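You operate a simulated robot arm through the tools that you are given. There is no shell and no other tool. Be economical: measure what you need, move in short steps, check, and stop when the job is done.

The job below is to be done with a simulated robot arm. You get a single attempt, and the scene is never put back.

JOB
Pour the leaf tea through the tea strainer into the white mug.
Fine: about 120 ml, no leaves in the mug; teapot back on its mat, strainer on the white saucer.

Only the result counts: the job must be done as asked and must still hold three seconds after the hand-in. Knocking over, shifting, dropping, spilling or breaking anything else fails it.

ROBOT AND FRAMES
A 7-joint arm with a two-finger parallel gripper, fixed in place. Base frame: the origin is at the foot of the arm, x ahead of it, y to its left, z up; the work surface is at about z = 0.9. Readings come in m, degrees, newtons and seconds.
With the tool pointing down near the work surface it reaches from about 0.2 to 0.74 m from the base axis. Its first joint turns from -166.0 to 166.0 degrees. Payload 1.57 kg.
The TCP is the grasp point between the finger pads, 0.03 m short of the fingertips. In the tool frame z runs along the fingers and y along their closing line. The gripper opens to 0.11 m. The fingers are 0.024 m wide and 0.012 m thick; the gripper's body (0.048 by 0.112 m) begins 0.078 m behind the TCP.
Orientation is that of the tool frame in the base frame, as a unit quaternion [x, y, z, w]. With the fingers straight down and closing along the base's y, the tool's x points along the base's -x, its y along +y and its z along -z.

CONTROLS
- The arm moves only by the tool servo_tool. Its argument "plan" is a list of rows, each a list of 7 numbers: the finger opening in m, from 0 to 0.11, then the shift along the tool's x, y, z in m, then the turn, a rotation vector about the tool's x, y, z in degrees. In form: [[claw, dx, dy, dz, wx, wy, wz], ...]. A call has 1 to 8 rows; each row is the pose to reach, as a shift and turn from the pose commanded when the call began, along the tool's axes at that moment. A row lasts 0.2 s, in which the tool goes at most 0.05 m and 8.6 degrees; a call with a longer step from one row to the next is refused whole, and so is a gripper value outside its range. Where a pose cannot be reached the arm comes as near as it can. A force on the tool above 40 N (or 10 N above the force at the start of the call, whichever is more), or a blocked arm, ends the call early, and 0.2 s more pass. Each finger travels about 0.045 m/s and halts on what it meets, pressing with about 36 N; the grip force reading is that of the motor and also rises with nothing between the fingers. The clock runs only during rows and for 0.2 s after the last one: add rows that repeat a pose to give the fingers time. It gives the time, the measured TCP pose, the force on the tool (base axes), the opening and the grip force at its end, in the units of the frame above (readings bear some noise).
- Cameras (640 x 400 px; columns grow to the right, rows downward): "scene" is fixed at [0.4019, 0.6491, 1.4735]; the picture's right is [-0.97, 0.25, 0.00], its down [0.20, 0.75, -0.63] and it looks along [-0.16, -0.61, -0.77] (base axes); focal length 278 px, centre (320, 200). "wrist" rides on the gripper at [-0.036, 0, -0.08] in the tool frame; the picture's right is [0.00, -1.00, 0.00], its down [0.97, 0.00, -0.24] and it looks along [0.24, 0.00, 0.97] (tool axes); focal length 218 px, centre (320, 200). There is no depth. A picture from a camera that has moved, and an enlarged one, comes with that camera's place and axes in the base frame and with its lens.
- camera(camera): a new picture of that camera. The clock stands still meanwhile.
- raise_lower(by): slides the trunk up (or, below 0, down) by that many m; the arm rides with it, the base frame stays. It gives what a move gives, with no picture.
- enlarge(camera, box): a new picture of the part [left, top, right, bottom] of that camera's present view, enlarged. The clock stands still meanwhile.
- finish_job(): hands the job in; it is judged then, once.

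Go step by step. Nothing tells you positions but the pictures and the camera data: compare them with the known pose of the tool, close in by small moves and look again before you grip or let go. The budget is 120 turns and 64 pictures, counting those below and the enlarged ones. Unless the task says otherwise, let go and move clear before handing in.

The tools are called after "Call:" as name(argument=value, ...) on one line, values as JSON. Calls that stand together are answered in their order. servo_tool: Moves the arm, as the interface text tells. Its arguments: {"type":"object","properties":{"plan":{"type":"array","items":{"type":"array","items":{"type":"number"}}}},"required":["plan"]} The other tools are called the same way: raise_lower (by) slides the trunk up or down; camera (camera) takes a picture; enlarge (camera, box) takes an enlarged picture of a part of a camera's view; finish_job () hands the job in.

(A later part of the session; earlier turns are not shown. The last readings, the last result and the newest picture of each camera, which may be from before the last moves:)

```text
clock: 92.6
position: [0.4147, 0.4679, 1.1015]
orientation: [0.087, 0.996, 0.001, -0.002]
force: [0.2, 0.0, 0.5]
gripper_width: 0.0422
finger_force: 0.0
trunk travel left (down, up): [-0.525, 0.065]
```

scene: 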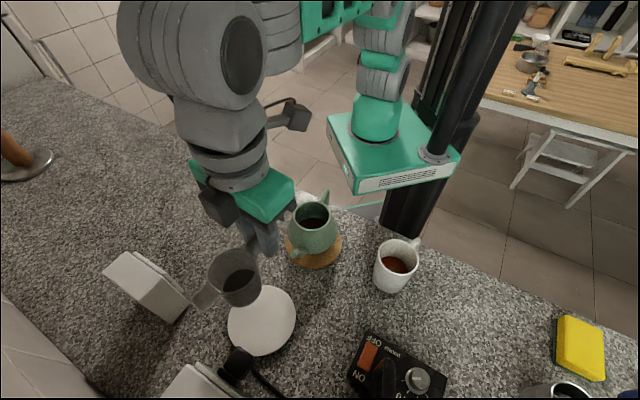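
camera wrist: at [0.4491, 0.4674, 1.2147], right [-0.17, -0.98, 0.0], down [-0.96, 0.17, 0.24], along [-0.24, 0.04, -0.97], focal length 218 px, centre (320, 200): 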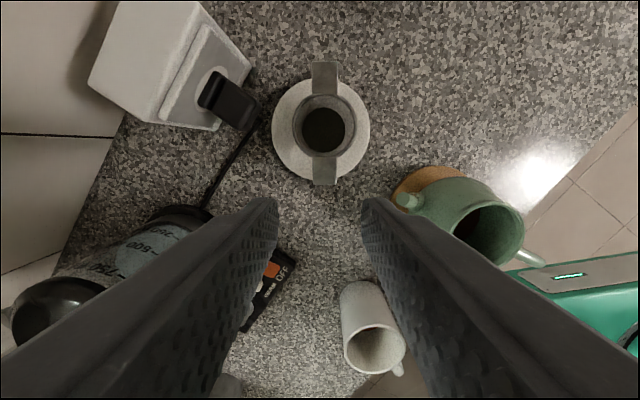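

Call:
servo_tool(plan=[[0.042, 0.0015, 0.0013, 0.03, 0, 0, 0], [0.042, 0.0015, 0.0013, 0.06, 0, 0, 0], [0.042, 0.0015, 0.0013, 0.085, 0, 0, 0], [0.042, 0.0015, 0.0013, 0.105, 0, 0, 0], [0.042, 0.0015, 0.0013, 0.109, 0, 0, 0], [0.042, 0.0015, 0.0013, 0.109, 0, 0, 0]])

Call:
enlarge(camera="wrist", box=[220, 0, 420, 240])

```text
clock: 94.0
position: [0.4092, 0.4722, 0.9973]
orientation: [0.088, 0.996, 0.001, -0.001]
force: [-0.4, -0.4, -0.4]
gripper_width: 0.0423
finger_force: 0.0
trunk travel left (down, up): [-0.525, 0.065]
```

```text
1.67 times, centred on (320, 120) of wrist
camera zoom: at [0.445, 0.465, 1.076], right [-0.17, -0.98, 0.0], down [-0.96, 0.17, 0.24], along [-0.24, 0.04, -0.97], focal length 364 px, centre (320, 333)
```

zoom: 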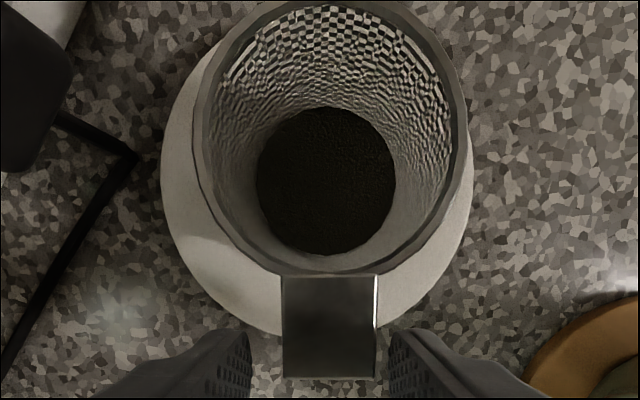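

The tool sits a few mm off where it was when releasing. I let it settle and read again before correcting.

Call:
servo_tool(plan=[[0.042, 0, 0, 0, 0, 0, 0], [0.042, 0, 0, 0, 0, 0, 0], [0.042, 0, 0, 0, 0, 0, 0]])

Call:
servo_tool(plan=[[0.042, 0, 0, 0, 0, 0, 0]])

Call:
servo_tool(plan=[[0.042, 0, 0, 0, 0, 0, 0]])

```text
clock: 94.8
position: [0.4101, 0.4726, 0.9971]
orientation: [0.087, 0.996, 0.0, -0.001]
force: [-0.7, -0.3, 0.4]
gripper_width: 0.0421
finger_force: 0.0
trunk travel left (down, up): [-0.525, 0.065]
```

```text
clock: 95.2
position: [0.4117, 0.4719, 0.9973]
orientation: [0.088, 0.996, 0.001, -0.001]
force: [-1.2, -0.4, -0.4]
gripper_width: 0.0419
finger_force: 0.1
trunk travel left (down, up): [-0.525, 0.065]
```

```text
clock: 95.6
position: [0.4095, 0.4723, 0.9966]
orientation: [0.086, 0.996, 0.001, -0.001]
force: [-0.2, -0.3, 0.1]
gripper_width: 0.0419
finger_force: 0.2
trunk travel left (down, up): [-0.525, 0.065]
```

Call:
servo_tool(plan=[[0.042, -0.0036, -0.0026, 0.002, 0, 0, 0], [0.042, -0.0036, -0.0026, 0.004, 0, 0, 0], [0.042, -0.0036, -0.0026, 0.004, 0, 0, 0]])

Call:
servo_tool(plan=[[0.042, 0, 0, 0, 0, 0, 0]])

Call:
servo_tool(plan=[[0.042, 0, 0, 0, 0, 0, 0]])

```text
clock: 96.4
position: [0.4139, 0.4669, 0.9925]
orientation: [0.087, 0.996, 0.0, -0.001]
force: [-1.1, 0.1, 0.0]
gripper_width: 0.0421
finger_force: 0.0
trunk travel left (down, up): [-0.525, 0.065]
```

```text
clock: 96.8
position: [0.4137, 0.4684, 0.9924]
orientation: [0.087, 0.996, 0.001, 0.0]
force: [0.2, -0.8, -0.6]
gripper_width: 0.0419
finger_force: 0.0
trunk travel left (down, up): [-0.525, 0.065]
```

```text
clock: 97.2
position: [0.4135, 0.4675, 0.9941]
orientation: [0.087, 0.996, 0.002, -0.001]
force: [0.8, 0.3, -0.1]
gripper_width: 0.0418
finger_force: 0.0
trunk travel left (down, up): [-0.525, 0.065]
```

Now within about 1 mm. Closing and lifting.

Call:
servo_tool(plan=[[0.035, 0, 0, 0, 0, 0, 0], [0.025, 0, 0, 0, 0, 0, 0], [0.01, 0, 0, 0, 0, 0, 0], [0.0, 0, 0, 0, 0, 0, 0], [0.0, 0, 0, 0, 0, 0, 0], [0.0, 0, 0, 0, 0, 0, 0]])

Call:
servo_tool(plan=[[0, 0, 0, -0.006, 0, 0, 0], [0, 0, 0, -0.02, 0, 0, 0], [0, 0, 0, -0.04, 0, 0, 0], [0, 0, 0, -0.065, 0, 0, 0], [0, 0, 0, -0.095, 0, 0, 0], [0, 0, 0, -0.125, 0, 0, 0], [0, 0, 0, -0.153, 0, 0, 0], [0, 0, 0, -0.153, 0, 0, 0]])

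Call:
servo_tool(plan=[[0, 0, 0, 0, 0, 0, 0]])

```text
clock: 98.6
position: [0.4131, 0.4684, 0.9922]
orientation: [0.087, 0.996, -0.001, 0.0]
force: [-0.3, 0.2, 0.4]
gripper_width: 0.0248
finger_force: 35.7
trunk travel left (down, up): [-0.525, 0.065]
```

```text
clock: 100.4
position: [0.4113, 0.4679, 1.1459]
orientation: [0.087, 0.996, -0.001, -0.001]
force: [0.8, 0.0, -0.1]
gripper_width: 0.0247
finger_force: 36.5
trunk travel left (down, up): [-0.525, 0.065]
```

```text
clock: 100.8
position: [0.4107, 0.4675, 1.1463]
orientation: [0.087, 0.996, 0.0, -0.001]
force: [0.3, -0.3, -0.8]
gripper_width: 0.0247
finger_force: 35.8
trunk travel left (down, up): [-0.525, 0.065]
```

Call:
servo_tool(plan=[[0, 0.02, -0.0034, 0, 0, 0, 1.5], [0, 0.055, -0.0094, 0, 0, 0, 4], [0, 0.095, -0.0162, 0, 0, 0, 7], [0, 0.135, -0.023, 0, 0, 0, 10], [0, 0.175, -0.03, 0, 0, 0, 13], [0, 0.215, -0.0367, 0, 0, 0, 16], [0, 0.248, -0.0423, 0, 0, 0, 19], [0, 0.2631, -0.0449, 0, 0, 0, 20]])

Call:
servo_tool(plan=[[0, 0, 0, 0.03, 0, 0, 0], [0, 0, 0, 0.06, 0, 0, 0], [0, 0, 0, 0.06, 0, 0, 0], [0, 0, 0, 0.06, 0, 0, 0]])

Call:
servo_tool(plan=[[0, 0, 0, 0, 0, 0, 0]])

Call:
servo_tool(plan=[[0, 0, 0, 0, 0, 0, 0]])

Call:
servo_tool(plan=[[0, 0, 0, 0, 0, 0, 0]])

```text
clock: 102.6
position: [0.1433, 0.4686, 1.1484]
orientation: [0.259, 0.966, 0.0, -0.001]
force: [-0.1, 0.0, 0.0]
gripper_width: 0.0247
finger_force: 35.8
trunk travel left (down, up): [-0.525, 0.065]
```

```text
clock: 103.6
position: [0.147, 0.4673, 1.0874]
orientation: [0.259, 0.966, 0.0, -0.001]
force: [-0.3, -0.3, -0.2]
gripper_width: 0.0248
finger_force: 36.1
trunk travel left (down, up): [-0.525, 0.065]
```

```text
clock: 104.0
position: [0.1457, 0.4678, 1.0864]
orientation: [0.259, 0.966, 0.001, 0.0]
force: [-0.8, 0.1, -0.2]
gripper_width: 0.0248
finger_force: 35.9
trunk travel left (down, up): [-0.525, 0.065]
```

```text
clock: 104.4
position: [0.1472, 0.4679, 1.0866]
orientation: [0.259, 0.966, 0.0, -0.001]
force: [-0.8, -0.4, -0.3]
gripper_width: 0.0247
finger_force: 35.7
trunk travel left (down, up): [-0.525, 0.065]
```

```text
clock: 104.8
position: [0.147, 0.4687, 1.0855]
orientation: [0.258, 0.966, 0.0, -0.001]
force: [-1.5, 0.3, -1.4]
gripper_width: 0.0245
finger_force: 36.1
trunk travel left (down, up): [-0.525, 0.065]
```

Call:
servo_tool(plan=[[0, 0.001, 0, 0.01, 0, 0, 0], [0, 0.0018, 0, 0.02, 0, 0, 0], [0, 0.0018, 0, 0.03, 0, 0, 0], [0, 0.0018, 0, 0.03, 0, 0, 0]])

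Call:
servo_tool(plan=[[0, 0, 0, 0, 0, 0, 0]])

Call:
servo_tool(plan=[[0, 0, 0, 0, 0, 0, 0]])

Call:
servo_tool(plan=[[0, 0, 0, 0, 0, 0, 0]])

```text
clock: 105.8
position: [0.1455, 0.4702, 1.0567]
orientation: [0.259, 0.966, 0.001, 0.0]
force: [0.3, -0.6, 0.3]
gripper_width: 0.0248
finger_force: 35.4
trunk travel left (down, up): [-0.525, 0.065]
```

```text
clock: 106.2
position: [0.1468, 0.4704, 1.0573]
orientation: [0.259, 0.966, 0.0, 0.0]
force: [0.3, -0.7, -0.3]
gripper_width: 0.0249
finger_force: 36.1
trunk travel left (down, up): [-0.525, 0.065]
```

```text
clock: 106.6
position: [0.1455, 0.4704, 1.057]
orientation: [0.259, 0.966, 0.0, 0.0]
force: [0.9, 0.1, -1.1]
gripper_width: 0.0249
finger_force: 35.5
trunk travel left (down, up): [-0.525, 0.065]
```

```text
clock: 107.0
position: [0.1458, 0.4705, 1.057]
orientation: [0.259, 0.966, 0.001, 0.0]
force: [0.6, -0.2, -0.5]
gripper_width: 0.0247
finger_force: 35.7
trunk travel left (down, up): [-0.525, 0.065]
```

Call:
servo_tool(plan=[[0, -0.0006, -0.0013, 0.01, 0, 0, 0], [0, -0.0006, -0.0013, 0.02, 0, 0, 0], [0, -0.0006, -0.0013, 0.03, 0, 0, 0], [0, -0.0006, -0.0013, 0.034, 0, 0, 0]])

Call:
servo_tool(plan=[[0, 0, 0, 0, 0, 0, 0]])

Call:
servo_tool(plan=[[0, 0, 0, 0, 0, 0, 0]])

Call:
servo_tool(plan=[[0, 0, 0, 0, 0, 0, 0]])

```text
clock: 108.0
position: [0.1429, 0.4693, 1.0327]
orientation: [0.258, 0.966, -0.003, 0.003]
force: [1.3, 0.0, 0.2]
gripper_width: 0.0248
finger_force: 36.0
out of reach, approached as far as the arm can: row 3, 4
trunk travel left (down, up): [-0.525, 0.065]
```

```text
clock: 108.4
position: [0.1442, 0.4695, 1.0319]
orientation: [0.259, 0.966, -0.004, 0.002]
force: [1.0, 0.0, -0.4]
gripper_width: 0.0246
finger_force: 36.3
trunk travel left (down, up): [-0.525, 0.065]
```

```text
clock: 108.8
position: [0.1439, 0.4699, 1.0315]
orientation: [0.259, 0.966, -0.003, 0.002]
force: [1.8, 0.5, -0.2]
gripper_width: 0.0248
finger_force: 36.1
trunk travel left (down, up): [-0.525, 0.065]
```

```text
clock: 109.2
position: [0.1432, 0.4689, 1.0326]
orientation: [0.259, 0.966, -0.003, 0.003]
force: [1.8, -0.5, -0.5]
gripper_width: 0.0248
finger_force: 35.6
trunk travel left (down, up): [-0.525, 0.065]
```

The arm is at a joint limit for going lower here. I ease back a little, recentre against the slight side force, and use the trunk to lower.

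Call:
servo_tool(plan=[[0, -0.0008, 0.0003, -0.008, 0, 0, 0], [0, -0.0016, 0.0005, -0.014, 0, 0, 0], [0, -0.0016, 0.0005, -0.014, 0, 0, 0]])

Call:
servo_tool(plan=[[0, 0, 0, 0, 0, 0, 0]])

Call:
servo_tool(plan=[[0, 0, 0, 0, 0, 0, 0]])

Call:
servo_tool(plan=[[0, 0, 0, 0, 0, 0, 0]])

```text
clock: 110.0
position: [0.1459, 0.469, 1.047]
orientation: [0.259, 0.966, 0.001, -0.001]
force: [0.0, 0.6, -1.5]
gripper_width: 0.0249
finger_force: 35.6
trunk travel left (down, up): [-0.525, 0.065]
```

```text
clock: 110.4
position: [0.1454, 0.4675, 1.0464]
orientation: [0.259, 0.966, -0.001, -0.001]
force: [0.1, -0.4, -1.0]
gripper_width: 0.0246
finger_force: 35.9
trunk travel left (down, up): [-0.525, 0.065]
```

```text
clock: 110.8
position: [0.1457, 0.4696, 1.0458]
orientation: [0.258, 0.966, 0.001, -0.002]
force: [-0.2, 0.5, -1.0]
gripper_width: 0.0245
finger_force: 36.0
trunk travel left (down, up): [-0.525, 0.065]
```

```text
clock: 111.2
position: [0.146, 0.4686, 1.0461]
orientation: [0.259, 0.966, 0.0, -0.001]
force: [0.6, -0.3, -0.5]
gripper_width: 0.0251
finger_force: 36.6
trunk travel left (down, up): [-0.525, 0.065]
```

Call:
raise_lower(by=-0.02)

Call:
servo_tool(plan=[[0, 0, 0, 0, 0, 0, 0]])

Call:
servo_tool(plan=[[0, 0, 0, 0, 0, 0, 0]])

```text
clock: 111.9
position: [0.1457, 0.4687, 1.0262]
orientation: [0.259, 0.966, 0.001, 0.0]
force: [-0.7, 0.3, -0.4]
gripper_width: 0.0248
finger_force: 36.0
trunk travel left (down, up): [-0.505, 0.085]
```

```text
clock: 112.3
position: [0.1446, 0.4683, 1.0264]
orientation: [0.259, 0.966, 0.0, 0.0]
force: [-0.6, 0.7, -0.4]
gripper_width: 0.0249
finger_force: 35.5
trunk travel left (down, up): [-0.505, 0.085]
```

```text
clock: 112.7
position: [0.145, 0.4685, 1.0256]
orientation: [0.259, 0.966, 0.0, -0.001]
force: [0.2, 0.7, -0.1]
gripper_width: 0.0248
finger_force: 36.2
trunk travel left (down, up): [-0.505, 0.085]
```

Trunk lowering works cleanly with no contact force. Continuing in small steps.

Call:
raise_lower(by=-0.009)

Call:
raise_lower(by=-0.003)

Call:
servo_tool(plan=[[0, 0, 0, 0, 0, 0, 0]])

Call:
servo_tool(plan=[[0, 0, 0, 0, 0, 0, 0]])

```text
clock: 113.2
position: [0.1464, 0.4696, 1.018]
orientation: [0.258, 0.966, 0.0, -0.002]
force: [0.8, 1.3, -0.1]
gripper_width: 0.0248
finger_force: 36.1
trunk travel left (down, up): [-0.496, 0.094]
```

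```text
clock: 113.8
position: [0.1459, 0.4682, 1.0138]
orientation: [0.259, 0.966, 0.0, -0.001]
force: [0.4, 1.2, -0.5]
gripper_width: 0.0248
finger_force: 36.4
trunk travel left (down, up): [-0.493, 0.097]
```

```text
clock: 114.2
position: [0.1459, 0.4698, 1.0147]
orientation: [0.259, 0.966, 0.001, -0.001]
force: [0.6, 0.9, -1.3]
gripper_width: 0.0248
finger_force: 36.2
trunk travel left (down, up): [-0.493, 0.097]
```

```text
clock: 114.6
position: [0.1453, 0.4682, 1.0145]
orientation: [0.258, 0.966, 0.0, -0.001]
force: [0.5, -0.4, -0.2]
gripper_width: 0.0248
finger_force: 35.7
trunk travel left (down, up): [-0.493, 0.097]
```

Call:
raise_lower(by=-0.002)

Call:
raise_lower(by=-0.001)

Call:
servo_tool(plan=[[0, 0, 0, 0, 0, 0, 0]])

```text
clock: 115.1
position: [0.146, 0.4698, 1.0121]
orientation: [0.259, 0.966, -0.001, -0.002]
force: [0.6, 0.8, -1.3]
gripper_width: 0.0246
finger_force: 36.1
trunk travel left (down, up): [-0.491, 0.099]
```

```text
clock: 115.6
position: [0.1459, 0.4691, 1.0112]
orientation: [0.259, 0.966, 0.001, -0.001]
force: [0.5, 1.3, -1.4]
gripper_width: 0.0248
finger_force: 36.1
trunk travel left (down, up): [-0.49, 0.1]
```

```text
clock: 116.0
position: [0.1458, 0.4682, 1.0113]
orientation: [0.259, 0.966, 0.0, -0.001]
force: [0.7, 0.8, -0.2]
gripper_width: 0.0247
finger_force: 36.3
trunk travel left (down, up): [-0.49, 0.1]
```

Call:
raise_lower(by=-0.001)

Call:
raise_lower(by=-0.001)

Call:
servo_tool(plan=[[0, 0, 0, 0, 0, 0, 0]])

```text
clock: 116.5
position: [0.1456, 0.4691, 1.0101]
orientation: [0.259, 0.966, 0.001, -0.001]
force: [1.1, 0.8, 0.2]
gripper_width: 0.025
finger_force: 35.3
trunk travel left (down, up): [-0.489, 0.101]
```

```text
clock: 117.0
position: [0.1451, 0.4685, 1.0105]
orientation: [0.259, 0.966, 0.001, -0.001]
force: [1.0, 0.5, 6.1]
gripper_width: 0.025
finger_force: 36.3
trunk travel left (down, up): [-0.488, 0.102]
```

```text
clock: 117.4
position: [0.1464, 0.4683, 1.0099]
orientation: [0.259, 0.966, 0.001, -0.001]
force: [2.4, 2.2, 8.0]
gripper_width: 0.0248
finger_force: 35.5
trunk travel left (down, up): [-0.488, 0.102]
```

Seated (contact at 1.010). I relieve, open, and lift clear using the trunk.

Call:
raise_lower(by=0.001)

Call:
servo_tool(plan=[[0.03, 0, 0, 0, 0, 0, 0], [0.042, 0, 0, 0, 0, 0, 0], [0.042, 0, 0, 0, 0, 0, 0]])

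Call:
raise_lower(by=0.036)

Call:
servo_tool(plan=[[0.042, 0, 0, -0.03, 0, 0, 0], [0.042, 0, 0, -0.06, 0, 0, 0], [0.042, 0, 0, -0.1, 0, 0, 0], [0.05, 0, 0, -0.1, 0, 0, 0]])

```text
clock: 117.9
position: [0.1449, 0.4689, 1.0109]
orientation: [0.259, 0.966, -0.001, -0.002]
force: [1.2, 2.3, 4.2]
gripper_width: 0.0249
finger_force: 35.7
trunk travel left (down, up): [-0.489, 0.101]
```

```text
clock: 118.7
position: [0.1451, 0.4696, 1.0116]
orientation: [0.258, 0.966, 0.0, -0.001]
force: [-0.2, -0.6, 0.3]
gripper_width: 0.0421
finger_force: 0.1
trunk travel left (down, up): [-0.489, 0.101]
```

```text
clock: 119.5
position: [0.1444, 0.4692, 1.0456]
orientation: [0.259, 0.966, 0.0, -0.001]
force: [0.1, 0.3, -0.1]
gripper_width: 0.0423
finger_force: 0.1
trunk travel left (down, up): [-0.525, 0.065]
```

```text
clock: 120.5
position: [0.1441, 0.4704, 1.1454]
orientation: [0.259, 0.966, -0.001, 0.0]
force: [-0.6, 0.3, 0.4]
gripper_width: 0.0503
finger_force: 0.1
trunk travel left (down, up): [-0.525, 0.065]
```

Now back to the teapot handle along the earlier route.

Call:
servo_tool(plan=[[0.05, -0.0285, -0.0159, 0, 0, 0, -8.5], [0.05, -0.057, -0.0318, 0, 0, 0, -17], [0.05, -0.0856, -0.0478, 0, 0, 0, -25.5], [0.05, -0.1141, -0.0637, 0, 0, 0, -34], [0.05, -0.1426, -0.0796, 0, 0, 0, -42.5], [0.05, -0.1711, -0.0955, 0, 0, 0, -51], [0.05, -0.1997, -0.1115, 0, 0, 0, -59.5], [0.05, -0.2282, -0.1274, 0, 0, 0, -68]])

Call:
servo_tool(plan=[[0.05, 0, 0, 0, 0, 0, -8.5], [0.05, 0, 0, 0, 0, 0, -17], [0.05, 0, 0, 0, 0, 0, -17]])

Call:
servo_tool(plan=[[0.05, 0, 0, 0, 0, -7.5, 0], [0.05, 0, 0, 0, 0, -15, 0], [0.05, 0, 0, 0, 0, -15, 0], [0.05, 0, 0, 0, 0, -15, 0]])

Call:
servo_tool(plan=[[0.05, 0, 0, 0, 0, 0, 0]])

Call:
servo_tool(plan=[[0.05, 0, 0, 0, 0, 0, 0]])

```text
clock: 122.3
position: [0.2784, 0.2442, 1.1467]
orientation: [-0.327, 0.945, 0.001, -0.001]
force: [-0.1, -0.1, 0.9]
gripper_width: 0.0499
finger_force: 0.1
trunk travel left (down, up): [-0.525, 0.065]
```

```text
clock: 123.1
position: [0.2791, 0.2452, 1.1454]
orientation: [-0.464, 0.886, 0.0, 0.0]
force: [0.2, 0.4, -0.4]
gripper_width: 0.0503
finger_force: 0.2
trunk travel left (down, up): [-0.525, 0.065]
```

```text
clock: 124.1
position: [0.2719, 0.252, 1.1413]
orientation: [-0.471, 0.873, 0.061, 0.106]
force: [0.2, 0.9, 0.0]
gripper_width: 0.05
finger_force: 0.0
out of reach, approached as far as the arm can: row 2
trunk travel left (down, up): [-0.525, 0.065]
```

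```text
clock: 124.5
position: [0.2742, 0.2502, 1.1415]
orientation: [-0.47, 0.874, 0.061, 0.107]
force: [-0.1, 0.0, 0.3]
gripper_width: 0.0501
finger_force: 0.1
trunk travel left (down, up): [-0.525, 0.065]
```

```text
clock: 124.9
position: [0.2741, 0.2504, 1.141]
orientation: [-0.469, 0.875, 0.06, 0.108]
force: [0.6, -0.1, 0.8]
gripper_width: 0.05
finger_force: 0.1
trunk travel left (down, up): [-0.525, 0.065]
```

The tilt runs into a joint limit in this posture. I try the same pose with the arm higher, planning to lower by trunk instead.

Call:
servo_tool(plan=[[0.05, -0.005, 0, -0.02, 0, 0, 0], [0.05, -0.01, 0, -0.04, 0, 0, 0], [0.05, -0.018, 0, -0.068, 0, 0, 0], [0.05, -0.0259, 0, -0.0966, 0, 0, 0], [0.05, -0.0259, 0, -0.0966, 0, 0, 0]])

Call:
servo_tool(plan=[[0.05, 0, 0, 0, 0, 0, 0]])

Call:
servo_tool(plan=[[0.05, 0, 0, 0, 0, 0, 0]])

```text
clock: 126.1
position: [0.2802, 0.2445, 1.2451]
orientation: [-0.458, 0.879, 0.061, 0.114]
force: [0.4, 0.5, 0.3]
gripper_width: 0.0502
finger_force: 0.1
trunk travel left (down, up): [-0.525, 0.065]
```

```text
clock: 126.5
position: [0.2792, 0.2437, 1.2452]
orientation: [-0.458, 0.879, 0.061, 0.115]
force: [-0.7, 1.2, -0.4]
gripper_width: 0.0502
finger_force: 0.1
trunk travel left (down, up): [-0.525, 0.065]
```

```text
clock: 126.9
position: [0.2793, 0.2446, 1.2439]
orientation: [-0.458, 0.879, 0.061, 0.116]
force: [0.3, 0.1, 0.2]
gripper_width: 0.0504
finger_force: 0.1
trunk travel left (down, up): [-0.525, 0.065]
```

Reachable exactly. Now I lower with the trunk over the handle.

Call:
raise_lower(by=-0.18)

Call:
servo_tool(plan=[[0.05, 0, 0.0008, 0, 0, 0, 0], [0.05, 0, 0.0008, 0, 0, 0, 0]])

Call:
servo_tool(plan=[[0.05, 0, 0, 0, 0, 0, 0]])

Call:
servo_tool(plan=[[0.05, 0, 0, 0, 0, 0, 0]])

```text
clock: 128.9
position: [0.2807, 0.2436, 1.0654]
orientation: [-0.458, 0.879, 0.061, 0.116]
force: [0.2, -0.6, 0.5]
gripper_width: 0.0506
finger_force: 0.0
trunk travel left (down, up): [-0.345, 0.245]
```

```text
clock: 129.5
position: [0.2784, 0.2439, 1.0648]
orientation: [-0.458, 0.879, 0.062, 0.115]
force: [0.5, 0.7, -0.2]
gripper_width: 0.0501
finger_force: 0.1
trunk travel left (down, up): [-0.345, 0.245]
```

```text
clock: 129.9
position: [0.279, 0.2434, 1.0651]
orientation: [-0.458, 0.88, 0.061, 0.115]
force: [-0.2, -0.1, -1.9]
gripper_width: 0.0501
finger_force: 0.0
trunk travel left (down, up): [-0.345, 0.245]
```

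```text
clock: 130.3
position: [0.279, 0.2435, 1.0651]
orientation: [-0.457, 0.88, 0.062, 0.116]
force: [0.3, -0.6, 0.1]
gripper_width: 0.0502
finger_force: 0.1
trunk travel left (down, up): [-0.345, 0.245]
```

Call:
raise_lower(by=-0.0905)

Call:
servo_tool(plan=[[0.035, 0, 0, 0, 0, 0, 0], [0.02, 0, 0, 0, 0, 0, 0], [0.0, 0, 0, 0, 0, 0, 0], [0.0, 0, 0, 0, 0, 0, 0], [0.0, 0, 0, 0, 0, 0, 0], [0.0, 0, 0, 0, 0, 0, 0]])

```text
clock: 131.6
position: [0.2783, 0.244, 0.975]
orientation: [-0.458, 0.879, 0.06, 0.116]
force: [0.0, -0.5, 0.1]
gripper_width: 0.0504
finger_force: 0.0
trunk travel left (down, up): [-0.255, 0.335]
```

```text
clock: 133.0
position: [0.2781, 0.2421, 0.9759]
orientation: [-0.458, 0.88, 0.061, 0.116]
force: [0.6, -0.8, 0.3]
gripper_width: 0.014
finger_force: 30.4
trunk travel left (down, up): [-0.255, 0.335]
```

Same grip width as before. Lift by trunk and check weight.

Call:
raise_lower(by=0.006)

Call:
raise_lower(by=0.137)

Call:
servo_tool(plan=[[0, 0, 0, 0, 0, 0, 0]])

Call:
servo_tool(plan=[[0, 0, 0, 0, 0, 0, 0]])

Call:
servo_tool(plan=[[0, 0, 0, 0, 0, 0, 0]])

Call:
servo_tool(plan=[[0, 0, 0, 0, 0, 0, 0]])

Call:
servo_tool(plan=[[0, 0, 0, 0, 0, 0, 0]])

Call:
servo_tool(plan=[[0, 0, 0, 0, 0, 0, 0]])

Call:
servo_tool(plan=[[0, 0, 0, 0, 0, 0, 0]])

Call:
servo_tool(plan=[[0, 0, 0, 0, 0, 0, 0]])

Call:
servo_tool(plan=[[0, 0, 0, 0, 0, 0, 0]])

Call:
servo_tool(plan=[[0, 0, 0, 0, 0, 0, 0]])

Call:
servo_tool(plan=[[0, 0, 0, 0, 0, 0, 0]])

Call:
servo_tool(plan=[[0, 0, 0, 0, 0, 0, 0]])

```text
clock: 133.5
position: [0.2795, 0.2434, 0.9807]
orientation: [-0.458, 0.879, 0.061, 0.115]
force: [0.8, 0.3, -5.0]
gripper_width: 0.0136
finger_force: 30.2
trunk travel left (down, up): [-0.261, 0.329]
```

```text
clock: 135.2
position: [0.2794, 0.2442, 1.1178]
orientation: [-0.458, 0.88, 0.061, 0.114]
force: [-0.4, -0.8, -3.9]
gripper_width: 0.0141
finger_force: 30.1
trunk travel left (down, up): [-0.398, 0.192]
```

```text
clock: 135.6
position: [0.2788, 0.2442, 1.1169]
orientation: [-0.458, 0.879, 0.06, 0.114]
force: [-0.2, -1.1, -4.6]
gripper_width: 0.0138
finger_force: 30.7
trunk travel left (down, up): [-0.398, 0.192]
```

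```text
clock: 136.0
position: [0.2789, 0.2444, 1.117]
orientation: [-0.458, 0.879, 0.061, 0.115]
force: [0.5, -0.3, -3.9]
gripper_width: 0.0141
finger_force: 30.2
trunk travel left (down, up): [-0.398, 0.192]
```

```text
clock: 136.4
position: [0.2786, 0.2435, 1.1174]
orientation: [-0.458, 0.88, 0.061, 0.114]
force: [0.8, 0.1, -4.3]
gripper_width: 0.0139
finger_force: 30.0
trunk travel left (down, up): [-0.398, 0.192]
```

```text
clock: 136.8
position: [0.2794, 0.2445, 1.1173]
orientation: [-0.458, 0.88, 0.061, 0.114]
force: [0.4, -1.0, -4.0]
gripper_width: 0.0136
finger_force: 30.8
trunk travel left (down, up): [-0.398, 0.192]
```

```text
clock: 137.2
position: [0.2785, 0.2434, 1.1164]
orientation: [-0.458, 0.88, 0.061, 0.115]
force: [0.6, 0.3, -5.1]
gripper_width: 0.0139
finger_force: 30.3
trunk travel left (down, up): [-0.398, 0.192]
```

```text
clock: 137.6
position: [0.2776, 0.2434, 1.1183]
orientation: [-0.458, 0.879, 0.06, 0.115]
force: [0.1, 0.1, -4.6]
gripper_width: 0.0139
finger_force: 30.3
trunk travel left (down, up): [-0.398, 0.192]
```

```text
clock: 138.0
position: [0.279, 0.2438, 1.1173]
orientation: [-0.458, 0.88, 0.06, 0.115]
force: [0.2, -0.8, -3.9]
gripper_width: 0.0137
finger_force: 30.6
trunk travel left (down, up): [-0.398, 0.192]
```

```text
clock: 138.4
position: [0.2798, 0.2453, 1.1175]
orientation: [-0.457, 0.88, 0.061, 0.115]
force: [-0.5, 1.4, -4.6]
gripper_width: 0.0138
finger_force: 30.0
trunk travel left (down, up): [-0.398, 0.192]
```

```text
clock: 138.8
position: [0.2776, 0.2431, 1.1174]
orientation: [-0.458, 0.88, 0.06, 0.115]
force: [-0.9, 0.6, -4.6]
gripper_width: 0.0138
finger_force: 30.6
trunk travel left (down, up): [-0.398, 0.192]
```

```text
clock: 139.2
position: [0.2791, 0.244, 1.1182]
orientation: [-0.458, 0.879, 0.06, 0.115]
force: [-0.4, 1.5, -4.4]
gripper_width: 0.0136
finger_force: 29.7
trunk travel left (down, up): [-0.398, 0.192]
```

```text
clock: 139.6
position: [0.2784, 0.2436, 1.1178]
orientation: [-0.458, 0.88, 0.06, 0.115]
force: [-0.1, 0.1, -4.9]
gripper_width: 0.0139
finger_force: 30.0
trunk travel left (down, up): [-0.398, 0.192]
```

```text
clock: 140.0
position: [0.2788, 0.2438, 1.1167]
orientation: [-0.458, 0.88, 0.06, 0.115]
force: [-0.3, -0.7, -4.0]
gripper_width: 0.0139
finger_force: 30.3
trunk travel left (down, up): [-0.398, 0.192]
```

Weight repeats at about 4.2–4.4 N, so the first pour was about 100–110 ml; I'll add roughly 20 ml (about +1.9° tilt). Carrying the pot back to the mug.

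Call:
servo_tool(plan=[[0, 0.005, 0.012, -0.0014, -0.7, 0, -2.6], [0, 0.012, 0.028, -0.0032, -1.6, 0, -6.2], [0, 0.02, 0.047, -0.0054, -2.8, 0, -10.4], [0, 0.028, 0.066, -0.0075, -3.9, 0, -14.6], [0, 0.0365, 0.085, -0.0098, -5.05, 0, -18.85], [0, 0.043, 0.1, -0.0115, -5.95, 0, -22.2], [0, 0.0466, 0.1089, -0.0125, -6.47, 0, -24.15], [0, 0.0466, 0.1089, -0.0125, -6.47, 0, -24.15]])

Call:
servo_tool(plan=[[0, 0, 0, 0, 0, 0, 0]])

Call:
servo_tool(plan=[[0, 0, 0, 0, 0, 0, 0]])

Call:
servo_tool(plan=[[0, 0, 0, 0, 0, 0, 0]])

```text
clock: 141.8
position: [0.1603, 0.2683, 1.1172]
orientation: [-0.638, 0.759, 0.084, 0.1]
force: [0.3, -0.3, -4.2]
gripper_width: 0.014
finger_force: 30.4
trunk travel left (down, up): [-0.398, 0.192]
```

```text
clock: 142.2
position: [0.1611, 0.2677, 1.1179]
orientation: [-0.637, 0.76, 0.085, 0.1]
force: [0.2, 0.1, -4.8]
gripper_width: 0.0139
finger_force: 30.0
trunk travel left (down, up): [-0.398, 0.192]
```

```text
clock: 142.6
position: [0.1612, 0.2673, 1.1172]
orientation: [-0.637, 0.759, 0.084, 0.1]
force: [-0.2, -0.5, -3.9]
gripper_width: 0.0138
finger_force: 30.4
trunk travel left (down, up): [-0.398, 0.192]
```

```text
clock: 143.0
position: [0.1608, 0.2678, 1.1175]
orientation: [-0.638, 0.759, 0.085, 0.099]
force: [-0.3, 0.8, -4.4]
gripper_width: 0.0135
finger_force: 30.3
trunk travel left (down, up): [-0.398, 0.192]
```

In position. Tilting to 35° (below the last pour angle).

Call:
servo_tool(plan=[[0, 0, 0, 0, 0, 5, 0], [0, 0, 0, 0, 0, 11, 0], [0, 0, 0, 0, 0, 18, 0], [0, 0, 0, 0, 0, 24, 0], [0, 0, 0, 0, 0, 29, 0], [0, 0, 0, 0, 0, 33, 0], [0, 0, 0, 0, 0, 35, 0], [0, 0, 0, 0, 0, 35, 0]])

Call:
servo_tool(plan=[[0, 0, 0, 0, 0, 0, 0]])

Call:
servo_tool(plan=[[0, 0, 0, 0, 0, 0, 0]])

```text
clock: 144.8
position: [0.1606, 0.2678, 1.117]
orientation: [-0.633, 0.754, -0.111, -0.133]
force: [0.1, -1.0, -4.8]
gripper_width: 0.0137
finger_force: 30.1
out of reach, approached as far as the arm can: row 3, 4
trunk travel left (down, up): [-0.398, 0.192]
```

```text
clock: 145.2
position: [0.1625, 0.268, 1.1179]
orientation: [-0.634, 0.753, -0.111, -0.133]
force: [0.1, -0.1, -5.0]
gripper_width: 0.0139
finger_force: 30.3
trunk travel left (down, up): [-0.398, 0.192]
```

```text
clock: 145.6
position: [0.1634, 0.268, 1.1183]
orientation: [-0.634, 0.754, -0.111, -0.134]
force: [-0.3, 0.6, -4.5]
gripper_width: 0.014
finger_force: 30.7
trunk travel left (down, up): [-0.398, 0.192]
```

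Call:
enlarge(camera="scene", box=[340, 150, 460, 300])

```text
2.67 times, centred on (400, 225) of scene
camera zoom: at [0.4019, 0.6491, 1.4735], right [-0.97, 0.25, 0.0], down [0.2, 0.75, -0.63], along [-0.16, -0.61, -0.77], focal length 742 px, centre (107, 133)
```

zoom: 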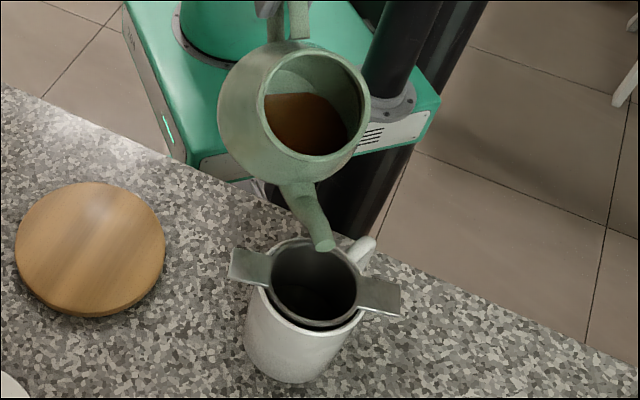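

Spout and strainer are aligned within about 4 mm, and the strainer is seated. I advance to 38.4° with a 3 mm lateral correction, then hold.

Call:
servo_tool(plan=[[0, -0.0001, -0.003, -0.003, 0, 0.9, 0], [0, -0.0003, -0.003, -0.006, 0, 1.9, 0], [0, -0.0005, -0.003, -0.0105, 0, 3.4, 0], [0, -0.0005, -0.003, -0.0105, 0, 3.4, 0], [0, -0.0005, -0.003, -0.0105, 0, 3.4, 0], [0, -0.0005, -0.003, -0.0105, 0, 3.4, 0], [0, -0.0005, -0.003, -0.0105, 0, 3.4, 0], [0, -0.0005, -0.003, -0.0105, 0, 3.4, 0]])

Call:
servo_tool(plan=[[0, 0, 0, 0, 0, 0, 0], [0, 0, 0, 0, 0, 0, 0], [0, 0, 0, 0, 0, 0, 0], [0, 0, 0, 0, 0, 0, 0], [0, 0, 0, 0, 0, 0, 0], [0, 0, 0, 0, 0, 0, 0], [0, 0, 0, 0, 0, 0, 0], [0, 0, 0, 0, 0, 0, 0]])

Call:
servo_tool(plan=[[0, 0, 0, 0, 0, 0, 0]])

Call:
servo_tool(plan=[[0, 0, 0, 0, 0, 0, 0]])

Call:
servo_tool(plan=[[0, 0, 0, 0, 0, 0, 0]])

Call:
servo_tool(plan=[[0, 0, 0, 0, 0, 0, 0]])

Call:
servo_tool(plan=[[0, 0, 0, 0, 0, 0, 0]])

Call:
servo_tool(plan=[[0, 0, 0, 0, 0, 0, 0]])

Call:
servo_tool(plan=[[0, 0, 0, 0, 0, 0, 0]])

Call:
servo_tool(plan=[[0, 0, 0, 0, 0, 0, 0]])

Call:
servo_tool(plan=[[0, 0, 0, 0, 0, 0, 0]])

Call:
servo_tool(plan=[[0, 0, 0, 0, 0, 0, 0]])

Call:
servo_tool(plan=[[0, 0, 0, 0, 0, 0, 0]])

Call:
servo_tool(plan=[[0, 0, 0, 0, 0, 0, 0]])

```text
clock: 146.3
position: [0.1667, 0.272, 1.124]
orientation: [-0.632, 0.752, -0.122, -0.146]
force: [1.4, 4.5, -18.6]
gripper_width: 0.0139
finger_force: 30.4
trunk travel left (down, up): [-0.398, 0.192]
stopped in row 3: the force on the tool passed its limit (the readings are from after the stop); the commanded pose is now the measured one
```

```text
clock: 148.1
position: [0.1662, 0.2716, 1.1245]
orientation: [-0.631, 0.752, -0.121, -0.145]
force: [0.9, 3.9, -34.2]
gripper_width: 0.0137
finger_force: 30.1
trunk travel left (down, up): [-0.398, 0.192]
```

```text
clock: 148.5
position: [0.1663, 0.2706, 1.1238]
orientation: [-0.631, 0.752, -0.121, -0.146]
force: [1.2, 4.1, -34.1]
gripper_width: 0.0136
finger_force: 30.4
trunk travel left (down, up): [-0.398, 0.192]
```

```text
clock: 148.9
position: [0.1662, 0.2713, 1.1237]
orientation: [-0.631, 0.752, -0.121, -0.146]
force: [1.4, 4.5, -34.3]
gripper_width: 0.0137
finger_force: 30.3
trunk travel left (down, up): [-0.398, 0.192]
```

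```text
clock: 149.3
position: [0.166, 0.2716, 1.1233]
orientation: [-0.631, 0.752, -0.121, -0.146]
force: [1.4, 4.4, -35.2]
gripper_width: 0.0135
finger_force: 29.9
trunk travel left (down, up): [-0.398, 0.192]
```

```text
clock: 149.7
position: [0.1657, 0.2714, 1.1247]
orientation: [-0.632, 0.752, -0.121, -0.145]
force: [1.6, 5.0, -34.6]
gripper_width: 0.0137
finger_force: 30.2
trunk travel left (down, up): [-0.398, 0.192]
```

```text
clock: 150.1
position: [0.1676, 0.2707, 1.1242]
orientation: [-0.632, 0.752, -0.121, -0.146]
force: [2.0, 4.6, -34.5]
gripper_width: 0.014
finger_force: 30.7
trunk travel left (down, up): [-0.398, 0.192]
```

```text
clock: 150.5
position: [0.1657, 0.2717, 1.125]
orientation: [-0.631, 0.752, -0.121, -0.145]
force: [0.9, 4.2, -35.5]
gripper_width: 0.0138
finger_force: 30.5
trunk travel left (down, up): [-0.398, 0.192]
```

```text
clock: 150.9
position: [0.1663, 0.27, 1.1251]
orientation: [-0.63, 0.753, -0.121, -0.147]
force: [1.5, 4.5, -33.9]
gripper_width: 0.0138
finger_force: 30.5
trunk travel left (down, up): [-0.398, 0.192]
```

```text
clock: 151.3
position: [0.165, 0.2718, 1.1235]
orientation: [-0.631, 0.752, -0.122, -0.146]
force: [1.5, 4.6, -35.1]
gripper_width: 0.0139
finger_force: 30.6
trunk travel left (down, up): [-0.398, 0.192]
```

```text
clock: 151.7
position: [0.1662, 0.2714, 1.1236]
orientation: [-0.631, 0.752, -0.122, -0.146]
force: [2.0, 4.6, -34.9]
gripper_width: 0.0138
finger_force: 30.4
trunk travel left (down, up): [-0.398, 0.192]
```

```text
clock: 152.1
position: [0.1663, 0.2721, 1.1251]
orientation: [-0.631, 0.752, -0.121, -0.146]
force: [1.4, 4.1, -35.1]
gripper_width: 0.014
finger_force: 30.7
trunk travel left (down, up): [-0.398, 0.192]
```

```text
clock: 152.5
position: [0.1663, 0.2715, 1.1244]
orientation: [-0.631, 0.752, -0.122, -0.146]
force: [2.3, 4.4, -35.1]
gripper_width: 0.0139
finger_force: 30.4
trunk travel left (down, up): [-0.398, 0.192]
```

```text
clock: 152.9
position: [0.1657, 0.2712, 1.1251]
orientation: [-0.631, 0.752, -0.122, -0.146]
force: [2.2, 4.5, -35.3]
gripper_width: 0.014
finger_force: 29.8
trunk travel left (down, up): [-0.398, 0.192]
```

Something presses down on the tool at about 30 N, possibly a lowered arm link in this trunk position. I back off the last move at once.

Call:
servo_tool(plan=[[0, 0.0002, 0, 0.003, 0, -0.8, 0], [0, 0.0004, 0, 0.007, 0, -1.8, 0], [0, 0.0004, 0, 0.007, 0, -1.8, 0]])

Call:
servo_tool(plan=[[0, 0, 0, 0, 0, 0, 0]])

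```text
clock: 153.7
position: [0.1667, 0.2675, 1.1192]
orientation: [-0.633, 0.754, -0.112, -0.136]
force: [0.7, -0.5, -4.4]
gripper_width: 0.014
finger_force: 30.5
trunk travel left (down, up): [-0.398, 0.192]
```

```text
clock: 154.1
position: [0.1661, 0.2677, 1.1183]
orientation: [-0.632, 0.755, -0.112, -0.135]
force: [-0.4, -0.6, -4.0]
gripper_width: 0.014
finger_force: 30.3
trunk travel left (down, up): [-0.398, 0.192]
```

Force is back to normal. The contact came from moving up, so I'll tilt without rising, in small steps while watching the force.

Call:
servo_tool(plan=[[0, -0.0009, 0, -0.0004, 0, 0.8, 0], [0, -0.0018, 0, -0.0007, 0, 1.5, 0]])

Call:
servo_tool(plan=[[0, 0, 0, 0, 0, 0, 0]])

Call:
servo_tool(plan=[[0, 0, 0, 0, 0, 0, 0]])

```text
clock: 154.7
position: [0.1658, 0.2712, 1.1193]
orientation: [-0.631, 0.752, -0.12, -0.145]
force: [-0.2, -0.6, -4.6]
gripper_width: 0.0141
finger_force: 30.8
trunk travel left (down, up): [-0.398, 0.192]
```

```text
clock: 155.1
position: [0.1658, 0.27, 1.1177]
orientation: [-0.631, 0.753, -0.12, -0.145]
force: [0.3, 0.6, -4.3]
gripper_width: 0.014
finger_force: 30.0
trunk travel left (down, up): [-0.398, 0.192]
```

```text
clock: 155.5
position: [0.1659, 0.2702, 1.1185]
orientation: [-0.631, 0.753, -0.119, -0.145]
force: [-0.3, -0.4, -4.5]
gripper_width: 0.0138
finger_force: 30.1
trunk travel left (down, up): [-0.398, 0.192]
```

Call:
servo_tool(plan=[[0, -0.0005, 0, 0, 0, 0.9, 0], [0, -0.001, 0, 0, 0, 1.7, 0], [0, -0.001, 0, 0, 0, 1.7, 0]])

Call:
servo_tool(plan=[[0, 0, 0, 0, 0, 0, 0], [0, 0, 0, 0, 0, 0, 0], [0, 0, 0, 0, 0, 0, 0], [0, 0, 0, 0, 0, 0, 0], [0, 0, 0, 0, 0, 0, 0], [0, 0, 0, 0, 0, 0, 0], [0, 0, 0, 0, 0, 0, 0], [0, 0, 0, 0, 0, 0, 0]])

Call:
servo_tool(plan=[[0, 0, 0, 0, 0, 0, 0]])

Call:
servo_tool(plan=[[0, 0, 0, 0, 0, 0, 0]])

Call:
servo_tool(plan=[[0, 0, 0, 0, 0, 0, 0]])

Call:
servo_tool(plan=[[0, 0, 0, 0, 0, 0, 0]])

Call:
servo_tool(plan=[[0, 0, 0, 0, 0, 0, 0]])

Call:
servo_tool(plan=[[0, 0, 0, 0, 0, 0, 0]])

Call:
servo_tool(plan=[[0, 0, 0, 0, 0, 0, 0]])

Call:
servo_tool(plan=[[0, 0, 0, 0, 0, 0, 0]])

Call:
servo_tool(plan=[[0, 0, 0, 0, 0, 0, 0]])

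Call:
servo_tool(plan=[[0, 0, 0, 0, 0, 0, 0]])

Call:
servo_tool(plan=[[0, 0, 0, 0, 0, 0, 0]])

Call:
servo_tool(plan=[[0, 0, 0, 0, 0, 0, 0]])

```text
clock: 156.2
position: [0.1666, 0.2727, 1.1167]
orientation: [-0.63, 0.75, -0.129, -0.154]
force: [1.4, 4.0, -18.2]
gripper_width: 0.0138
finger_force: 30.5
trunk travel left (down, up): [-0.398, 0.192]
stopped in row 3: the force on the tool passed its limit (the readings are from after the stop); the commanded pose is now the measured one
```

```text
clock: 158.0
position: [0.1666, 0.2724, 1.1169]
orientation: [-0.63, 0.75, -0.127, -0.154]
force: [0.3, 3.2, -33.1]
gripper_width: 0.0137
finger_force: 30.3
trunk travel left (down, up): [-0.398, 0.192]
```

```text
clock: 158.4
position: [0.1655, 0.2725, 1.1173]
orientation: [-0.629, 0.751, -0.128, -0.154]
force: [1.5, 3.8, -33.2]
gripper_width: 0.0139
finger_force: 30.3
trunk travel left (down, up): [-0.398, 0.192]
```

```text
clock: 158.8
position: [0.1666, 0.2721, 1.1174]
orientation: [-0.63, 0.75, -0.128, -0.154]
force: [1.6, 3.6, -34.7]
gripper_width: 0.0139
finger_force: 30.4
trunk travel left (down, up): [-0.398, 0.192]
```

```text
clock: 159.2
position: [0.1666, 0.273, 1.1178]
orientation: [-0.63, 0.75, -0.128, -0.154]
force: [2.0, 3.8, -34.0]
gripper_width: 0.0137
finger_force: 30.1
trunk travel left (down, up): [-0.398, 0.192]
```

```text
clock: 159.6
position: [0.1651, 0.2727, 1.1169]
orientation: [-0.63, 0.75, -0.128, -0.154]
force: [1.7, 3.8, -34.6]
gripper_width: 0.0139
finger_force: 30.5
trunk travel left (down, up): [-0.398, 0.192]
```

```text
clock: 160.0
position: [0.1664, 0.2717, 1.1181]
orientation: [-0.63, 0.75, -0.128, -0.154]
force: [2.3, 3.2, -35.0]
gripper_width: 0.0137
finger_force: 30.7
trunk travel left (down, up): [-0.398, 0.192]
```

```text
clock: 160.4
position: [0.1662, 0.2726, 1.1175]
orientation: [-0.631, 0.75, -0.128, -0.154]
force: [0.7, 3.5, -35.4]
gripper_width: 0.0141
finger_force: 29.9
trunk travel left (down, up): [-0.398, 0.192]
```

```text
clock: 160.8
position: [0.1664, 0.2716, 1.1181]
orientation: [-0.63, 0.75, -0.128, -0.154]
force: [1.8, 3.5, -34.2]
gripper_width: 0.0138
finger_force: 30.0
trunk travel left (down, up): [-0.398, 0.192]
```

```text
clock: 161.2
position: [0.1662, 0.2718, 1.118]
orientation: [-0.63, 0.751, -0.128, -0.154]
force: [1.5, 3.6, -35.1]
gripper_width: 0.0139
finger_force: 30.5
trunk travel left (down, up): [-0.398, 0.192]
```

```text
clock: 161.6
position: [0.166, 0.272, 1.1171]
orientation: [-0.63, 0.75, -0.128, -0.154]
force: [2.2, 3.8, -33.8]
gripper_width: 0.0139
finger_force: 30.1
trunk travel left (down, up): [-0.398, 0.192]
```

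```text
clock: 162.0
position: [0.165, 0.2727, 1.1175]
orientation: [-0.63, 0.751, -0.127, -0.154]
force: [1.9, 3.9, -34.2]
gripper_width: 0.0139
finger_force: 30.0
trunk travel left (down, up): [-0.398, 0.192]
```

```text
clock: 162.4
position: [0.1657, 0.2723, 1.1171]
orientation: [-0.631, 0.75, -0.128, -0.154]
force: [1.3, 3.7, -34.5]
gripper_width: 0.0139
finger_force: 29.8
trunk travel left (down, up): [-0.398, 0.192]
```

```text
clock: 162.8
position: [0.1671, 0.2722, 1.1166]
orientation: [-0.63, 0.75, -0.128, -0.154]
force: [2.0, 3.7, -34.2]
gripper_width: 0.0135
finger_force: 29.6
trunk travel left (down, up): [-0.398, 0.192]
```

It stopped against a self-contact at 38.1°, nearly the intended angle, and has drained for 6 s. Good enough; I tilt back upright over the strainer.

Call:
servo_tool(plan=[[0, 0, 0, 0.002, 0, -3, 0], [0, 0, 0, 0.002, 0, -9, 0], [0, 0, 0, 0.002, 0, -16, 0], [0, 0, 0, 0.002, 0, -23, 0], [0, 0, 0, 0.002, 0, -30, 0], [0, 0, 0, 0.002, 0, -36, 0], [0, 0, 0, 0.002, 0, -38.1, 0], [0, 0, 0, 0.002, 0, -38.1, 0]])

Call:
servo_tool(plan=[[0, 0, 0, 0, 0, 0, 0], [0, 0, 0, 0, 0, 0, 0], [0, 0, 0, 0, 0, 0, 0]])

Call:
servo_tool(plan=[[0, 0, 0, 0, 0, 0, 0]])

Call:
servo_tool(plan=[[0, 0, 0, 0, 0, 0, 0]])

Call:
servo_tool(plan=[[0, 0, 0, 0, 0, 0, 0]])

Call:
servo_tool(plan=[[0, 0, 0, 0, 0, 0, 0]])

Call:
servo_tool(plan=[[0, 0, 0, 0, 0, 0, 0]])

Call:
servo_tool(plan=[[0, 0, 0, 0, 0, 0, 0]])

Call:
servo_tool(plan=[[0, 0, 0, 0, 0, 0, 0]])

Call:
servo_tool(plan=[[0, 0, 0, 0, 0, 0, 0]])

Call:
servo_tool(plan=[[0, 0, 0, 0, 0, 0, 0]])

Call:
servo_tool(plan=[[0, 0, 0, 0, 0, 0, 0]])

```text
clock: 164.6
position: [0.1662, 0.2713, 1.1162]
orientation: [-0.638, 0.759, 0.084, 0.099]
force: [-1.3, 0.8, -3.3]
gripper_width: 0.0138
finger_force: 30.7
trunk travel left (down, up): [-0.398, 0.192]
```

```text
clock: 165.4
position: [0.1661, 0.2713, 1.1151]
orientation: [-0.637, 0.759, 0.084, 0.099]
force: [0.5, 0.1, -3.9]
gripper_width: 0.0139
finger_force: 30.1
trunk travel left (down, up): [-0.398, 0.192]
```

```text
clock: 165.8
position: [0.1663, 0.2727, 1.1161]
orientation: [-0.637, 0.759, 0.084, 0.099]
force: [-0.7, 0.0, -4.3]
gripper_width: 0.0141
finger_force: 30.4
trunk travel left (down, up): [-0.398, 0.192]
```

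```text
clock: 166.2
position: [0.1666, 0.2717, 1.1152]
orientation: [-0.638, 0.759, 0.085, 0.099]
force: [0.3, 0.5, -3.5]
gripper_width: 0.0138
finger_force: 30.4
trunk travel left (down, up): [-0.398, 0.192]
```

```text
clock: 166.6
position: [0.1664, 0.2712, 1.1159]
orientation: [-0.638, 0.759, 0.084, 0.099]
force: [0.7, 0.0, -3.1]
gripper_width: 0.0141
finger_force: 31.1
trunk travel left (down, up): [-0.398, 0.192]
```

```text
clock: 167.0
position: [0.1644, 0.2723, 1.1156]
orientation: [-0.637, 0.759, 0.084, 0.1]
force: [0.1, 0.6, -4.6]
gripper_width: 0.0137
finger_force: 30.9
trunk travel left (down, up): [-0.398, 0.192]
```

```text
clock: 167.4
position: [0.1661, 0.2727, 1.1146]
orientation: [-0.637, 0.76, 0.085, 0.099]
force: [0.1, -0.8, -3.8]
gripper_width: 0.0138
finger_force: 30.2
trunk travel left (down, up): [-0.398, 0.192]
```

```text
clock: 167.8
position: [0.1669, 0.2715, 1.1157]
orientation: [-0.637, 0.759, 0.085, 0.1]
force: [0.4, -0.3, -3.8]
gripper_width: 0.0135
finger_force: 30.4
trunk travel left (down, up): [-0.398, 0.192]
```

```text
clock: 168.2
position: [0.1651, 0.2716, 1.1159]
orientation: [-0.637, 0.759, 0.085, 0.1]
force: [-1.1, 0.1, -2.9]
gripper_width: 0.0139
finger_force: 30.4
trunk travel left (down, up): [-0.398, 0.192]
```

```text
clock: 168.6
position: [0.1655, 0.2726, 1.1155]
orientation: [-0.638, 0.759, 0.085, 0.1]
force: [-0.2, -0.1, -3.7]
gripper_width: 0.014
finger_force: 29.9
trunk travel left (down, up): [-0.398, 0.192]
```

```text
clock: 169.0
position: [0.166, 0.2712, 1.1147]
orientation: [-0.638, 0.759, 0.084, 0.099]
force: [0.1, -0.3, -3.9]
gripper_width: 0.0137
finger_force: 29.7
trunk travel left (down, up): [-0.398, 0.192]
```

```text
clock: 169.4
position: [0.1659, 0.2713, 1.1154]
orientation: [-0.638, 0.759, 0.085, 0.099]
force: [-0.2, 0.2, -4.4]
gripper_width: 0.0139
finger_force: 30.6
trunk travel left (down, up): [-0.398, 0.192]
```

Combined evidence now centres on about 120 ml. Returning the pot over the mat.

Call:
servo_tool(plan=[[0, 0.001, -0.015, -0.0003, 0.84, 0, 3.1], [0, 0.003, -0.04, -0.0007, 2.2, 0, 8.3], [0, 0.0045, -0.065, -0.0012, 3.6, 0, 13.5], [0, 0.006, -0.09, -0.0016, 5, 0, 18.8], [0, 0.007, -0.108, -0.002, 6, 0, 22.5], [0, 0.0077, -0.1157, -0.0021, 6.47, 0, 24.15], [0, 0.0077, -0.1157, -0.0021, 6.47, 0, 24.15], [0, 0.0077, -0.1157, -0.0021, 6.47, 0, 24.15]])

Call:
servo_tool(plan=[[0, 0, 0, 0, 0, 0, 0]])

Call:
servo_tool(plan=[[0, 0, 0, 0, 0, 0, 0]])

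Call:
servo_tool(plan=[[0, 0, 0, 0, 0, 0, 0]])

```text
clock: 171.2
position: [0.2784, 0.2426, 1.1169]
orientation: [-0.457, 0.88, 0.06, 0.115]
force: [-0.5, -0.1, -4.0]
gripper_width: 0.014
finger_force: 29.8
trunk travel left (down, up): [-0.398, 0.192]
```

```text
clock: 171.6
position: [0.2787, 0.2433, 1.1156]
orientation: [-0.457, 0.88, 0.06, 0.114]
force: [-0.5, 0.1, -3.7]
gripper_width: 0.014
finger_force: 29.8
trunk travel left (down, up): [-0.398, 0.192]
```

```text
clock: 172.0
position: [0.2779, 0.243, 1.1166]
orientation: [-0.458, 0.879, 0.061, 0.115]
force: [0.1, 0.0, -3.3]
gripper_width: 0.0136
finger_force: 30.7
trunk travel left (down, up): [-0.398, 0.192]
```

```text
clock: 172.4
position: [0.2787, 0.2432, 1.116]
orientation: [-0.458, 0.88, 0.06, 0.115]
force: [0.0, 0.0, -2.9]
gripper_width: 0.0138
finger_force: 30.3
trunk travel left (down, up): [-0.398, 0.192]
```

Call:
raise_lower(by=-0.134)

Call:
servo_tool(plan=[[0, 0, 0, 0, 0, 0, 0]])

Call:
raise_lower(by=-0.004)

Call:
servo_tool(plan=[[0, 0, 0, 0, 0, 0, 0]])

```text
clock: 174.1
position: [0.2786, 0.2428, 0.9829]
orientation: [-0.457, 0.88, 0.06, 0.115]
force: [0.4, -0.6, -4.2]
gripper_width: 0.0138
finger_force: 30.3
trunk travel left (down, up): [-0.264, 0.326]
```

```text
clock: 174.4
position: [0.277, 0.2438, 0.9818]
orientation: [-0.458, 0.88, 0.06, 0.114]
force: [-0.3, -0.2, -3.7]
gripper_width: 0.0138
finger_force: 30.0
trunk travel left (down, up): [-0.264, 0.326]
```

```text
clock: 175.0
position: [0.2775, 0.2425, 0.9786]
orientation: [-0.458, 0.88, 0.06, 0.115]
force: [0.9, 0.3, -4.3]
gripper_width: 0.0138
finger_force: 29.9
trunk travel left (down, up): [-0.26, 0.33]
```

```text
clock: 175.4
position: [0.2775, 0.2415, 0.9785]
orientation: [-0.459, 0.879, 0.06, 0.114]
force: [0.5, -1.0, -3.9]
gripper_width: 0.0139
finger_force: 29.9
trunk travel left (down, up): [-0.26, 0.33]
```

Call:
raise_lower(by=-0.0015)

Call:
servo_tool(plan=[[0, 0, 0, 0, 0, 0, 0]])

Call:
raise_lower(by=-0.0015)

Call:
servo_tool(plan=[[0, 0, 0, 0, 0, 0, 0]])

```text
clock: 175.9
position: [0.2767, 0.2431, 0.9763]
orientation: [-0.458, 0.879, 0.06, 0.115]
force: [-0.1, -0.1, -5.3]
gripper_width: 0.014
finger_force: 30.1
trunk travel left (down, up): [-0.258, 0.332]
```

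```text
clock: 176.3
position: [0.279, 0.2428, 0.9761]
orientation: [-0.458, 0.879, 0.06, 0.115]
force: [-1.0, 0.2, -4.3]
gripper_width: 0.0137
finger_force: 30.2
trunk travel left (down, up): [-0.258, 0.332]
```

```text
clock: 176.8
position: [0.2783, 0.243, 0.9756]
orientation: [-0.458, 0.879, 0.062, 0.116]
force: [0.0, -0.5, -0.6]
gripper_width: 0.0138
finger_force: 30.3
trunk travel left (down, up): [-0.257, 0.333]
```

```text
clock: 177.2
position: [0.2783, 0.243, 0.9753]
orientation: [-0.458, 0.879, 0.061, 0.116]
force: [-0.1, -0.1, -0.1]
gripper_width: 0.0137
finger_force: 29.9
trunk travel left (down, up): [-0.257, 0.333]
```

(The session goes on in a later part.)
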